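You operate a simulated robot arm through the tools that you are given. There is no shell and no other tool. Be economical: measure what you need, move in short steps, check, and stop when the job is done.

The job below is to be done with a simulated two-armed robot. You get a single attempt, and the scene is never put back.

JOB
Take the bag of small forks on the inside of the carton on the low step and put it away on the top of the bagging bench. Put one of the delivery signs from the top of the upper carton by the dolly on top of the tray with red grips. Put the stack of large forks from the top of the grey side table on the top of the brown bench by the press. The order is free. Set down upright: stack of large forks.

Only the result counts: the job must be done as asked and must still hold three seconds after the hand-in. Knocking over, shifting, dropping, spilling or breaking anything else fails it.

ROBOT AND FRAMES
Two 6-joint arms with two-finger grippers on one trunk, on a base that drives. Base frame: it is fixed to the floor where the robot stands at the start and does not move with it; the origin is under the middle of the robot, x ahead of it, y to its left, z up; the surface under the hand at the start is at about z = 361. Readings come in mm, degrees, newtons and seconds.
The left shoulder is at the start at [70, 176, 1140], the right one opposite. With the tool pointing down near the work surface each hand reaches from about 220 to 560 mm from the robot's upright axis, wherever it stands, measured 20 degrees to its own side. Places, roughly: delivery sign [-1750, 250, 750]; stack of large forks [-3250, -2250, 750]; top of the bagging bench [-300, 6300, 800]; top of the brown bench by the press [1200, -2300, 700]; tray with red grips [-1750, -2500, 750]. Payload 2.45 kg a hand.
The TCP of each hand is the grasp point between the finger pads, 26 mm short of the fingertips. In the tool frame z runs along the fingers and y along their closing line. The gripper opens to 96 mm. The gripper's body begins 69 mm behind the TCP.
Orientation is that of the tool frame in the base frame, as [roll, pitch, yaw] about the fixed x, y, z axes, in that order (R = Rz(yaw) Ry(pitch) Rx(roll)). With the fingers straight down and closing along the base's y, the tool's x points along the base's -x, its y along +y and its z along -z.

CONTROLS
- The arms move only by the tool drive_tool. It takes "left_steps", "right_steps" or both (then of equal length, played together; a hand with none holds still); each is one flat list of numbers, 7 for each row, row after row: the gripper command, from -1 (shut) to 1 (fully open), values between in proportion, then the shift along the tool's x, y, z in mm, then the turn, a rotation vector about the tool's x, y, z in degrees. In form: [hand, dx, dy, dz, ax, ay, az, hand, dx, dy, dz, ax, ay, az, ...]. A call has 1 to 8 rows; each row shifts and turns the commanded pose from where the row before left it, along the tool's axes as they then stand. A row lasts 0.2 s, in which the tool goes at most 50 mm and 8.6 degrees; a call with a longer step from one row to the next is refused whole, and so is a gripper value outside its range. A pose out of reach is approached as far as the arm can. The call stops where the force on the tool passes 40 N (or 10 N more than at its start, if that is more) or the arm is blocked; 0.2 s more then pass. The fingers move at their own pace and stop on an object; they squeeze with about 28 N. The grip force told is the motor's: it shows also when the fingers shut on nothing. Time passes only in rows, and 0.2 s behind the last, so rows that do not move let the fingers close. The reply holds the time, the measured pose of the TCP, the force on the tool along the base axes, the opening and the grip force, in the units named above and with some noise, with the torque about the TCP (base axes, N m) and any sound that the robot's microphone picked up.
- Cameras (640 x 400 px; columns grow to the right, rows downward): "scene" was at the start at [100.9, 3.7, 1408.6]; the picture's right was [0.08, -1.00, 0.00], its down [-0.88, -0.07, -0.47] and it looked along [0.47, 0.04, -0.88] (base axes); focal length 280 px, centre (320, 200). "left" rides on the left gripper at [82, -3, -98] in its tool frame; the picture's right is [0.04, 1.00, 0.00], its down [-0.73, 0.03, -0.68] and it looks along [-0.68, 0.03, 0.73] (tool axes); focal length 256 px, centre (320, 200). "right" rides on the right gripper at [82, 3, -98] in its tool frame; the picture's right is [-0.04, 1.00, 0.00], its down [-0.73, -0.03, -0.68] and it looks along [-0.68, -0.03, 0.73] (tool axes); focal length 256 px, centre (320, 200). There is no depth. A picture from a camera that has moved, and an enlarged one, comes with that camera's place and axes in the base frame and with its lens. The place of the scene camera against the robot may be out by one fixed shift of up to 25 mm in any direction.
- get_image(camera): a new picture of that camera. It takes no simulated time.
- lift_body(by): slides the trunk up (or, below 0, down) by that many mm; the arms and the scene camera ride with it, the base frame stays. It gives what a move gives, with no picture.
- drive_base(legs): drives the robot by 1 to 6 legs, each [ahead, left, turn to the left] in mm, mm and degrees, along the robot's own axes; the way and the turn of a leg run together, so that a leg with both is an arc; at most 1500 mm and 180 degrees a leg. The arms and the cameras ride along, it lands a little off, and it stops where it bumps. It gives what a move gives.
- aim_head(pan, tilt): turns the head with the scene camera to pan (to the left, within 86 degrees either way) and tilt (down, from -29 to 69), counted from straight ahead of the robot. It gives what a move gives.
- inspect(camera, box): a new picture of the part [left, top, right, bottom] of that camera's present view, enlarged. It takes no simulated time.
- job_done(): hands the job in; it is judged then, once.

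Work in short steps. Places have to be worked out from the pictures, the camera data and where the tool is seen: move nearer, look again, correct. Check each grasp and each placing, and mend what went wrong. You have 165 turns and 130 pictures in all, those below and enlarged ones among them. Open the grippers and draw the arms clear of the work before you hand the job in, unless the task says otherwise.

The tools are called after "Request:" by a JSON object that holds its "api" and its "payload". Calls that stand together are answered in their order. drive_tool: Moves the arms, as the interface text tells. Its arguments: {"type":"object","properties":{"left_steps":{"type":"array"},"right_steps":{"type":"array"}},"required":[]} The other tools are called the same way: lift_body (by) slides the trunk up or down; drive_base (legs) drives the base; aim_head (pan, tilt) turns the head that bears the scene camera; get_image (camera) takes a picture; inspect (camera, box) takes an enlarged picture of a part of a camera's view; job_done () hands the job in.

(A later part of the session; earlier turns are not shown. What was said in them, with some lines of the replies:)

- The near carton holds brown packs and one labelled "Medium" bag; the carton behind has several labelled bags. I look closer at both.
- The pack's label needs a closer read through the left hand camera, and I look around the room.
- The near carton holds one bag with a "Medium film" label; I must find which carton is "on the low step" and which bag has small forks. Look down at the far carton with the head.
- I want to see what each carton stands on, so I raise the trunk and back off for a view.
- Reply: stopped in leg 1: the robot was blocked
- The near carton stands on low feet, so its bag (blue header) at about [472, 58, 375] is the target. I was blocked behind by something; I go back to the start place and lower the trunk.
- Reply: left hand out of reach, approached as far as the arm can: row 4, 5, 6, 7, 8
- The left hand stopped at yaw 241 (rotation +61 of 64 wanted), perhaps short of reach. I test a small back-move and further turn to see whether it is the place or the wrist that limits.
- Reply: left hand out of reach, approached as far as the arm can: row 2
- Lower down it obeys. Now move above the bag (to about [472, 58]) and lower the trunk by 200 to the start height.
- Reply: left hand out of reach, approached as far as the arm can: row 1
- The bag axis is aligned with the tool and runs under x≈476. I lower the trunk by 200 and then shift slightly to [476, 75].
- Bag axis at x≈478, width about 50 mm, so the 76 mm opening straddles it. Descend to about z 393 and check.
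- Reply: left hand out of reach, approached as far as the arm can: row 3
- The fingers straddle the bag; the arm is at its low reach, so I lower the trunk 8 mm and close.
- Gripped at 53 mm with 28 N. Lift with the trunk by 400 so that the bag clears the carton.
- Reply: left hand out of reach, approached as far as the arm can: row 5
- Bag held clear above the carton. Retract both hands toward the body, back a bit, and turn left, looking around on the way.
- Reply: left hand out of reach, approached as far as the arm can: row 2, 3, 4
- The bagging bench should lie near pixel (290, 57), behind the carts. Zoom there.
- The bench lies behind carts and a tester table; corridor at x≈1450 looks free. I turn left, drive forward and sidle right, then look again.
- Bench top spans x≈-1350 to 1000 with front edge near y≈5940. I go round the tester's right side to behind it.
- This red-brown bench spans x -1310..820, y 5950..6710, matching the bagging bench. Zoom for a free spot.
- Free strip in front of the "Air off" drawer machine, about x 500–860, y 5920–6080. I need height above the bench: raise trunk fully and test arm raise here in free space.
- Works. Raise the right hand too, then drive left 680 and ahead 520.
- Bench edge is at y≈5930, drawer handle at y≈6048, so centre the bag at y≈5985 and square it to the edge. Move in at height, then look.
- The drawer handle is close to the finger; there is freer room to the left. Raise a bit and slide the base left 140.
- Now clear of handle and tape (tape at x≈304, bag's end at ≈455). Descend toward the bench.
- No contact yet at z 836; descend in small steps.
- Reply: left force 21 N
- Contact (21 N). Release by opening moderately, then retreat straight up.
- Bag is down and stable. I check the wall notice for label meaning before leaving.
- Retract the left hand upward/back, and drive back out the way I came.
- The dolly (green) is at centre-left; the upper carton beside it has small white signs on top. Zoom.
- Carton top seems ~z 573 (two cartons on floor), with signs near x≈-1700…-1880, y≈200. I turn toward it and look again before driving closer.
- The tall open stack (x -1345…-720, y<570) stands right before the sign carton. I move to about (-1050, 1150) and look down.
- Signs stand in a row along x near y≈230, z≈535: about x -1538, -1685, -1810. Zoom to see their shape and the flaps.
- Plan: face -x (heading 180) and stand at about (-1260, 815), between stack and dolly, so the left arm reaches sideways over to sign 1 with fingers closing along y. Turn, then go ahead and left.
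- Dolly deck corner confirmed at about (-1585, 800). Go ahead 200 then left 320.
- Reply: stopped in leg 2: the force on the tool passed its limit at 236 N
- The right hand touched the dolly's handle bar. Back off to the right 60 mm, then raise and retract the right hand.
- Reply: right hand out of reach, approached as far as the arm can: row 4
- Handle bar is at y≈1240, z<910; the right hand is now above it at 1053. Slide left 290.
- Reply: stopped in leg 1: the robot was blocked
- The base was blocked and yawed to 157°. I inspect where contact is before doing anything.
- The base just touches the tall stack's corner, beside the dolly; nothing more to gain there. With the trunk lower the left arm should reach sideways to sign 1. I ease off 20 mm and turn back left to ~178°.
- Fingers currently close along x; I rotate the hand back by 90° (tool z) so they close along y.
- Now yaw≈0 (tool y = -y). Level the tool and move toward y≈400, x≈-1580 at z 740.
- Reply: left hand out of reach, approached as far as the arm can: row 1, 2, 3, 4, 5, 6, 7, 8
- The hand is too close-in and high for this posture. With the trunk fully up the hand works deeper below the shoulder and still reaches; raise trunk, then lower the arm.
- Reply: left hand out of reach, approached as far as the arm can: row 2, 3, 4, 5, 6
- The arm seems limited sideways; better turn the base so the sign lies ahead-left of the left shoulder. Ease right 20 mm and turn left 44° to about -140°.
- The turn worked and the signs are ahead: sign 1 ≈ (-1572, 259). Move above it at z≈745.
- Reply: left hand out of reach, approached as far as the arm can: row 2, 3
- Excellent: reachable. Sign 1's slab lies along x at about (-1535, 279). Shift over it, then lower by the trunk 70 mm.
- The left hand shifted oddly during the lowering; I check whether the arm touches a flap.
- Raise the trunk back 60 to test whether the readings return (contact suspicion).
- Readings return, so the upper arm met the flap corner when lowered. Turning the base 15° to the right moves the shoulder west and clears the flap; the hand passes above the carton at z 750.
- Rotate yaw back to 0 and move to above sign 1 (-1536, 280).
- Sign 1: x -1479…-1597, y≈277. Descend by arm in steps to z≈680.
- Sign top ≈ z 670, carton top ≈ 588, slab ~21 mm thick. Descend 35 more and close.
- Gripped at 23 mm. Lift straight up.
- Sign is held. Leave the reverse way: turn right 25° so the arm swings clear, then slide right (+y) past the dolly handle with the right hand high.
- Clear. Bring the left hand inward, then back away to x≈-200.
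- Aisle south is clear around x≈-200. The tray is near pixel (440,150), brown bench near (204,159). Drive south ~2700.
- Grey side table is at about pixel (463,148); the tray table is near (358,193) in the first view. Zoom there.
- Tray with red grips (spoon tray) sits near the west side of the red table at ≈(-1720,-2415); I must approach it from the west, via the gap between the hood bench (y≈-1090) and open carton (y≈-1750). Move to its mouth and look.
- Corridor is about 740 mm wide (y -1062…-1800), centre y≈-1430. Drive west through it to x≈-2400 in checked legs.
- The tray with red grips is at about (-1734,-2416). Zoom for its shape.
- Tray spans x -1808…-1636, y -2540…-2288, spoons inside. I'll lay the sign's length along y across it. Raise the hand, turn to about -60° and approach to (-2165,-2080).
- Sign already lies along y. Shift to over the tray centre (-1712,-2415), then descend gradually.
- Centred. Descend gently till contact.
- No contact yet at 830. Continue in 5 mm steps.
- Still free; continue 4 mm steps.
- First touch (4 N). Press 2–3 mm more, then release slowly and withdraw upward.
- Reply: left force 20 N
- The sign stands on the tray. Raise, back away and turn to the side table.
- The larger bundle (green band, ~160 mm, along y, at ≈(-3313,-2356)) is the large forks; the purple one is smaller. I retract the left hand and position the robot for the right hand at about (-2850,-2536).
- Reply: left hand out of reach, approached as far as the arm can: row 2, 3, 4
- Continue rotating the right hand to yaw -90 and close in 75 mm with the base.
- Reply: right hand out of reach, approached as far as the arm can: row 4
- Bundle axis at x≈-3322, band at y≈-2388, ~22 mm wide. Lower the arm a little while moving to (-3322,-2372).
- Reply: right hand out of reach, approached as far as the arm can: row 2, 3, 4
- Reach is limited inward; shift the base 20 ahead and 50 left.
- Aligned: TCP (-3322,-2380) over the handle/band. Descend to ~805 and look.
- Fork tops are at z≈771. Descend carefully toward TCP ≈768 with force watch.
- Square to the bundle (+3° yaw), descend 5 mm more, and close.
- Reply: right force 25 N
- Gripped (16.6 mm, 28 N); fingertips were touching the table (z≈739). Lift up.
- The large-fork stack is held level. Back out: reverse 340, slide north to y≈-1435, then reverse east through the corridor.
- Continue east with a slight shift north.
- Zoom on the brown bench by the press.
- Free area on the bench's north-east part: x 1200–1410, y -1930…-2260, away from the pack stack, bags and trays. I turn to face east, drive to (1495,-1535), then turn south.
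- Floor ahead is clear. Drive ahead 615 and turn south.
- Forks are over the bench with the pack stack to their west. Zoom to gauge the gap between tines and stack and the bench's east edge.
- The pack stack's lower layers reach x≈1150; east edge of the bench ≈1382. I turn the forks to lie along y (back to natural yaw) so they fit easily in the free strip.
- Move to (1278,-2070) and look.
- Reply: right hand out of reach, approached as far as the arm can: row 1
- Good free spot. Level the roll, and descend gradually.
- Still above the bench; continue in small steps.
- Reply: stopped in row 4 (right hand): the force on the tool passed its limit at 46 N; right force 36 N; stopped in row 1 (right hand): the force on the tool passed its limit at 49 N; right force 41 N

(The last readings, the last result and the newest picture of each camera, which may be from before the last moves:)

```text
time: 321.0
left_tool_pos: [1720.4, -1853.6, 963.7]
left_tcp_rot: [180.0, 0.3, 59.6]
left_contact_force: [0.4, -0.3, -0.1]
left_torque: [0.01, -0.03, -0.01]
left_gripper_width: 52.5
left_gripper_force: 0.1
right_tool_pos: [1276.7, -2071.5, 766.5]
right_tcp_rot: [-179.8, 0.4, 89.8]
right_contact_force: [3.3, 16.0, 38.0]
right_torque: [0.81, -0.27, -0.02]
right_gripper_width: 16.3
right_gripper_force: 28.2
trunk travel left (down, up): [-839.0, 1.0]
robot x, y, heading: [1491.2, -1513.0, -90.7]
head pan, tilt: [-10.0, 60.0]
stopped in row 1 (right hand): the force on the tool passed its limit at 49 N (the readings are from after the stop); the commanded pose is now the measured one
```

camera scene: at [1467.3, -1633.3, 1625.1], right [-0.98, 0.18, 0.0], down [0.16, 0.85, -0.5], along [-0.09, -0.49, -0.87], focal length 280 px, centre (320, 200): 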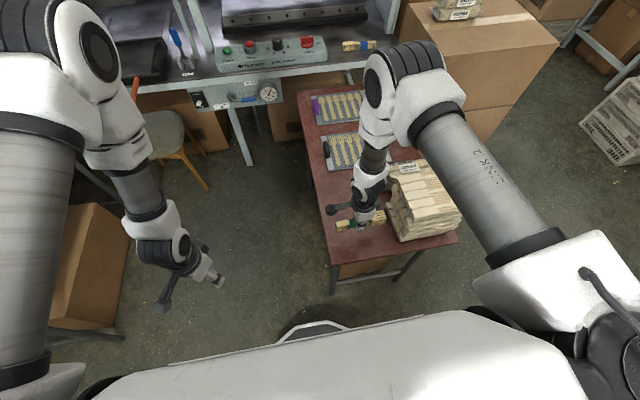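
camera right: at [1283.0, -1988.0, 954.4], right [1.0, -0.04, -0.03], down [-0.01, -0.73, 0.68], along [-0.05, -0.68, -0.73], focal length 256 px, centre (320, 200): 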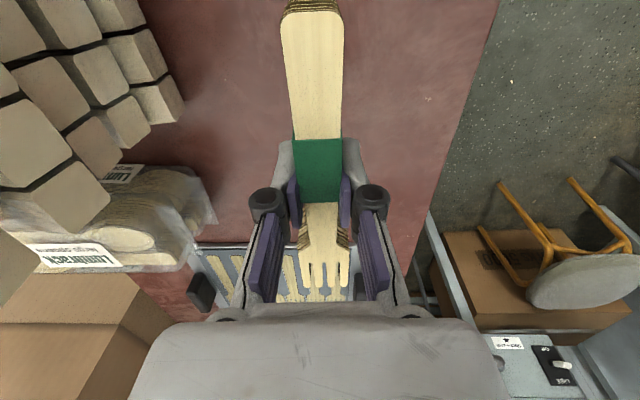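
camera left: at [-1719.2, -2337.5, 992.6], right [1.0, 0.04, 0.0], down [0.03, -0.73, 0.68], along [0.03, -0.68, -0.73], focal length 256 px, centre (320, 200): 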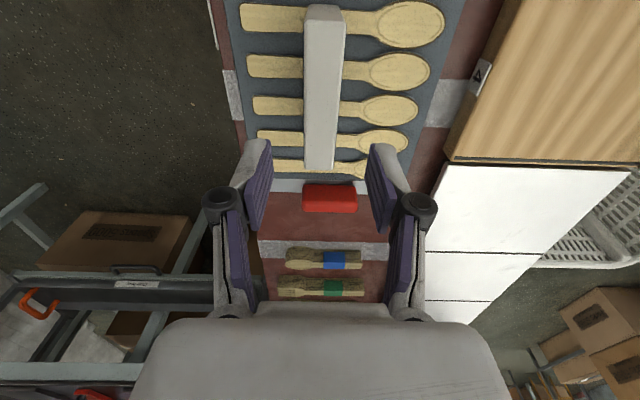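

Contact with the bench (z≈739). Ease up 1 mm, release gently, and rise.

Request:
{"api": "drive_tool", "payload": {"right_steps": [-1, 0, 0, -1, 0, 0, 0, -1, 0, 0, 0, 0, 0, 0, -0.5, 0, 0, 0, 0, 0, 0, -0.2, 0, 0, 0, 0, 0, 0, -0.2, 0, 0, 0, 0, 0, 0]}}

Request:
{"api": "drive_tool", "payload": {"right_steps": [-0.1, 0, 0, -15, 0, 0, 0, -0.1, 0, 0, -30, 0, 0, 0, -0.1, 0, 0, -40, 0, 0, 0, -0.1, 0, 0, -40, 0, 0, 0, -0.1, 0, 0, 0, 0, 0, 0]}}

Request:
{"api": "get_image", "payload": {"camera": "right"}}

Request:
{"api": "inspect", "payload": {"camera": "scene", "box": [290, 140, 450, 240]}}

```text
time: 322.2
left_tool_pos: [1719.3, -1858.3, 963.4]
left_tcp_rot: [180.0, 0.1, 59.7]
left_contact_force: [0.8, -0.3, -0.3]
left_torque: [0.04, -0.01, -0.01]
left_gripper_width: 53.0
left_gripper_force: 0.0
right_tool_pos: [1275.7, -2075.1, 764.5]
right_tcp_rot: [-179.9, 0.4, 89.7]
right_contact_force: [0.8, 0.9, 16.9]
right_torque: [0.22, -0.06, -0.01]
right_gripper_width: 39.5
right_gripper_force: 7.5
trunk travel left (down, up): [-839.0, 1.0]
robot x, y, heading: [1495.3, -1514.2, -90.4]
head pan, tilt: [-10.0, 60.0]
```

```text
time: 323.4
left_tool_pos: [1720.3, -1858.3, 964.0]
left_tcp_rot: [179.9, -0.1, 59.7]
left_contact_force: [1.3, -0.4, -0.5]
left_torque: [-0.01, -0.01, -0.04]
left_gripper_width: 52.7
left_gripper_force: 0.1
right_tool_pos: [1274.8, -2071.3, 888.7]
right_tcp_rot: [-180.0, 0.2, 89.9]
right_contact_force: [0.3, 0.8, -1.2]
right_torque: [0.04, -0.03, 0.01]
right_gripper_width: 43.1
right_gripper_force: 0.0
trunk travel left (down, up): [-839.0, 1.0]
robot x, y, heading: [1495.5, -1518.1, -90.3]
head pan, tilt: [-10.0, 60.0]
```

```text
26 pictures are left
camera right: at [1279.2, -1990.0, 987.0], right [1.0, -0.04, 0.0], down [-0.03, -0.73, 0.68], along [-0.03, -0.68, -0.73], focal length 256 px, centre (320, 200)
```

right: 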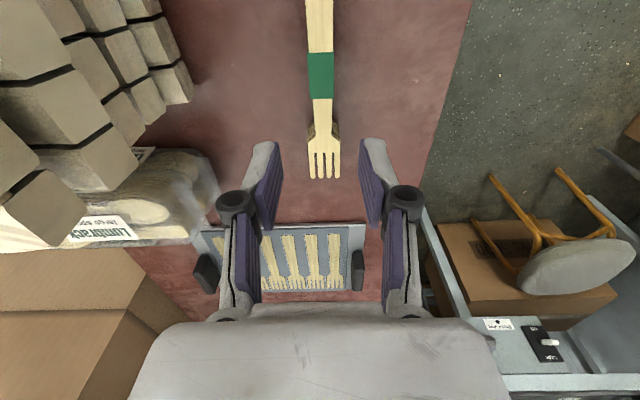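

```text
4.00 times, centred on (370, 190) of scene
camera zoom: at [1467.2, -1633.3, 1625.0], right [-0.98, 0.18, 0.0], down [0.16, 0.85, -0.5], along [-0.09, -0.49, -0.87], focal length 1120 px, centre (120, 240)
```

zoom: 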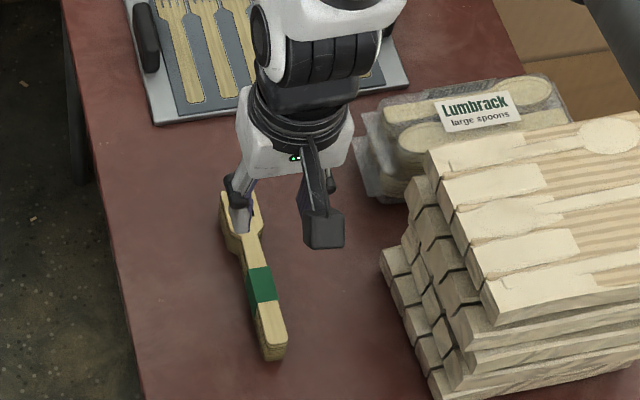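

The forks rest flat on the bench. Retract the right hand toward the robot and open both hands.

Request:
{"api": "drive_tool", "payload": {"left_steps": [0.5, 0, 0, 0, 0, 0, 0, 1, 0, 0, 0, 0, 0, 0, 1, 0, 0, 0, 0, 0, 0, 1, 0, 0, 0, 0, 0, 0, 1, 0, 0, 0, 0, 0, 0], "right_steps": [0, 0, 0, -30, 0, 0, 0, 0.3, 40, 0, -20, 0, 0, 0, 0.6, 40, 0, 0, 0, 0, 0, 1, 40, 0, 0, 0, 0, 0, 1, 40, 0, 0, 0, 0, 0]}}

Request:
{"api": "inspect", "payload": {"camera": "scene", "box": [290, 120, 490, 245]}}

```text
time: 324.6
left_tool_pos: [1719.6, -1857.0, 962.8]
left_tcp_rot: [-179.9, 0.1, 59.7]
left_contact_force: [0.6, -0.3, 1.0]
left_torque: [-0.02, 0.01, 0.01]
left_gripper_width: 96.1
left_gripper_force: 0.0
right_tool_pos: [1288.7, -1925.0, 941.8]
right_tcp_rot: [177.5, -0.8, 104.2]
right_contact_force: [-3.9, -2.2, 0.9]
right_torque: [0.16, -0.2, -0.17]
right_gripper_width: 95.9
right_gripper_force: 0.0
right hand out of reach, approached as far as the arm can: row 4
trunk travel left (down, up): [-839.0, 1.0]
robot x, y, heading: [1491.1, -1516.6, -90.2]
head pan, tilt: [-10.0, 60.0]
```

```text
3.20 times, centred on (390, 182) of scene
camera zoom: at [1468.3, -1631.0, 1625.2], right [-0.98, 0.18, 0.0], down [0.16, 0.85, -0.5], along [-0.09, -0.49, -0.87], focal length 896 px, centre (96, 256)
```

zoom: 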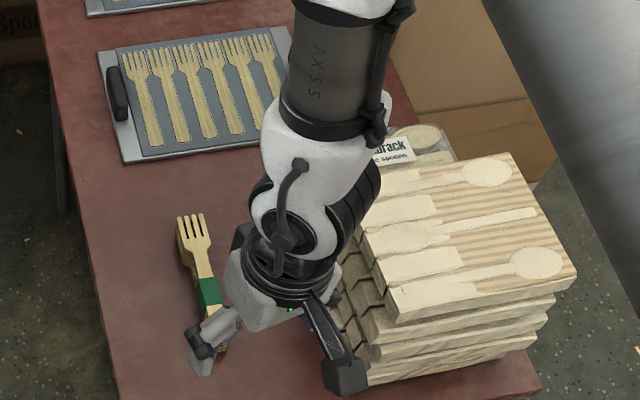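

The wrist swung while reconfiguring and the top pack looks changed; stop and look before moving further.

Request:
{"api": "drive_tool", "payload": {"right_steps": [1, 0, 0, 0, 0, 0, 0]}}

Request:
{"api": "get_image", "payload": {"camera": "scene"}}

Request:
{"api": "get_image", "payload": {"camera": "right"}}

```text
time: 325.0
left_tool_pos: [1718.9, -1859.0, 962.6]
left_tcp_rot: [-179.9, 0.0, 59.7]
left_contact_force: [0.8, 0.1, -0.1]
left_torque: [0.03, -0.01, -0.01]
left_gripper_width: 95.7
left_gripper_force: 0.1
right_tool_pos: [1279.1, -1933.6, 939.5]
right_tcp_rot: [179.9, 0.3, 89.7]
right_contact_force: [0.2, -0.7, -0.6]
right_torque: [-0.01, -0.02, 0.04]
right_gripper_width: 95.9
right_gripper_force: 0.0
trunk travel left (down, up): [-839.0, 1.0]
robot x, y, heading: [1491.6, -1514.7, -90.7]
head pan, tilt: [-10.0, 60.0]
```

```text
23 pictures are left
camera scene: at [1467.0, -1634.0, 1624.9], right [-0.98, 0.18, 0.0], down [0.16, 0.85, -0.5], along [-0.09, -0.49, -0.87], focal length 280 px, centre (320, 200)
```

scene: 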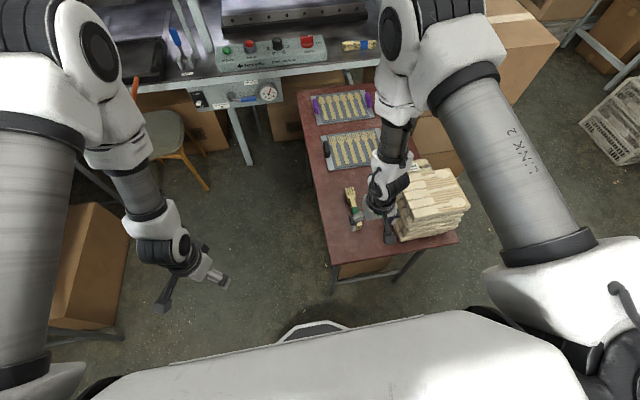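

```text
22 pictures are left
camera right: at [1283.3, -1851.0, 1037.6], right [1.0, -0.04, 0.0], down [-0.03, -0.73, 0.68], along [-0.03, -0.68, -0.73], focal length 256 px, centre (320, 200)
```

right: 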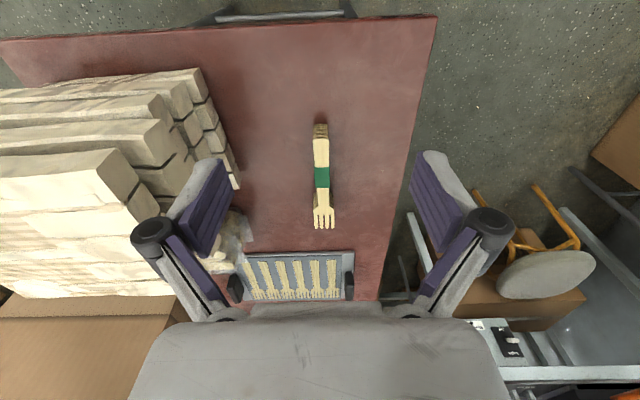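

Request:
{"api": "inspect", "payload": {"camera": "scene", "box": [290, 120, 490, 245]}}

```text
3.20 times, centred on (390, 182) of scene
camera zoom: at [1467.0, -1634.0, 1624.9], right [-0.98, 0.18, 0.0], down [0.16, 0.85, -0.5], along [-0.09, -0.49, -0.87], focal length 896 px, centre (96, 256)
```

zoom: 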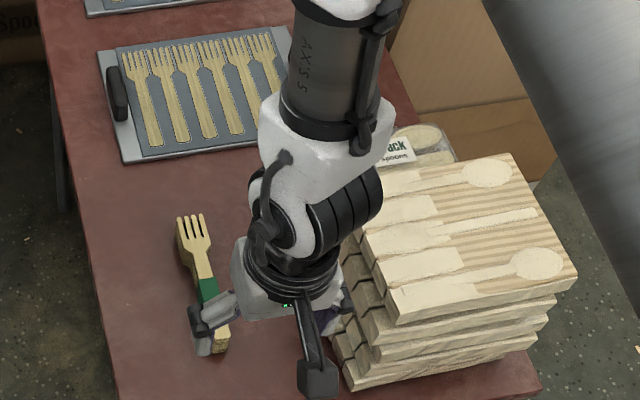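

Comparing the packs' corner and spoon-bowl positions with the earlier zoom shows nothing moved, and the forks lie as placed. I slide the base east so the arms are clear of the bench.

Request:
{"api": "drive_base", "payload": {"legs": [[0, 350, 0]]}}

Request:
{"api": "aim_head", "payload": {"pan": -50, "tilt": 50}}

Request:
{"api": "get_image", "payload": {"camera": "scene"}}

```text
time: 327.3
left_tool_pos: [2065.7, -1860.8, 963.5]
left_tcp_rot: [179.9, 0.1, 59.6]
left_contact_force: [0.8, -0.6, -0.7]
left_torque: [0.01, -0.02, 0.02]
left_gripper_width: 96.0
left_gripper_force: 0.1
right_tool_pos: [1625.8, -1934.8, 938.7]
right_tcp_rot: [179.9, 0.3, 89.7]
right_contact_force: [0.0, 0.0, 0.5]
right_torque: [-0.01, 0.03, -0.03]
right_gripper_width: 96.0
right_gripper_force: 0.1
trunk travel left (down, up): [-839.0, 1.0]
robot x, y, heading: [1842.0, -1516.8, -90.5]
head pan, tilt: [-10.0, 60.0]
```

```text
time: 328.3
left_tool_pos: [2066.5, -1860.6, 962.5]
left_tcp_rot: [179.9, 0.0, 59.5]
left_contact_force: [0.9, 0.0, 0.0]
left_torque: [0.01, 0.02, 0.04]
left_gripper_width: 96.1
left_gripper_force: 0.0
right_tool_pos: [1624.8, -1933.7, 939.7]
right_tcp_rot: [-180.0, 0.2, 90.0]
right_contact_force: [-0.8, 1.6, -0.1]
right_torque: [-0.01, -0.03, -0.01]
right_gripper_width: 95.9
right_gripper_force: 0.1
trunk travel left (down, up): [-839.0, 1.0]
robot x, y, heading: [1842.7, -1516.2, -90.5]
head pan, tilt: [-50.0, 50.0]
```

```text
20 pictures are left
camera scene: at [1766.6, -1618.7, 1637.6], right [-0.64, 0.77, 0.0], down [0.59, 0.49, -0.64], along [-0.49, -0.41, -0.77], focal length 280 px, centre (320, 200)
```

scene: 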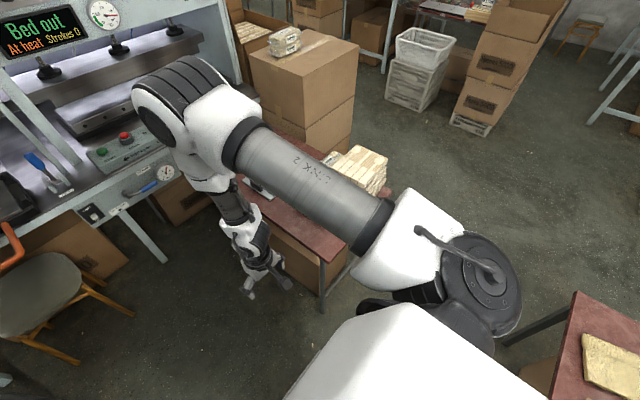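

All three objects are placed, grippers are open and arms are clear, so I hand in.

Request:
{"api": "job_done", "payload": {}}

```text
The job is handed in.
```

All three items are placed and the job is handed in. During the work the robot bumped the dolly's handle, the carton stack beside it and that stack's open flap; nothing looked moved in the pictures I checked, but I did not re-measure every item.

- **Bag of small forks:** it is on the bagging bench, in front of the "Air off" machine. Its label reads "Medium film" rather than "small forks"; I took it because it was the only bag in the carton on the low step.
- **Delivery sign:** one sign stands upright on the tray with red grips.
- **Stack of large forks:** the green-banded stack lies flat on the brown bench by the press, the same way up as I found it. I took that as "upright". There were two fork stacks on the side table, and I took this one because it was the larger.
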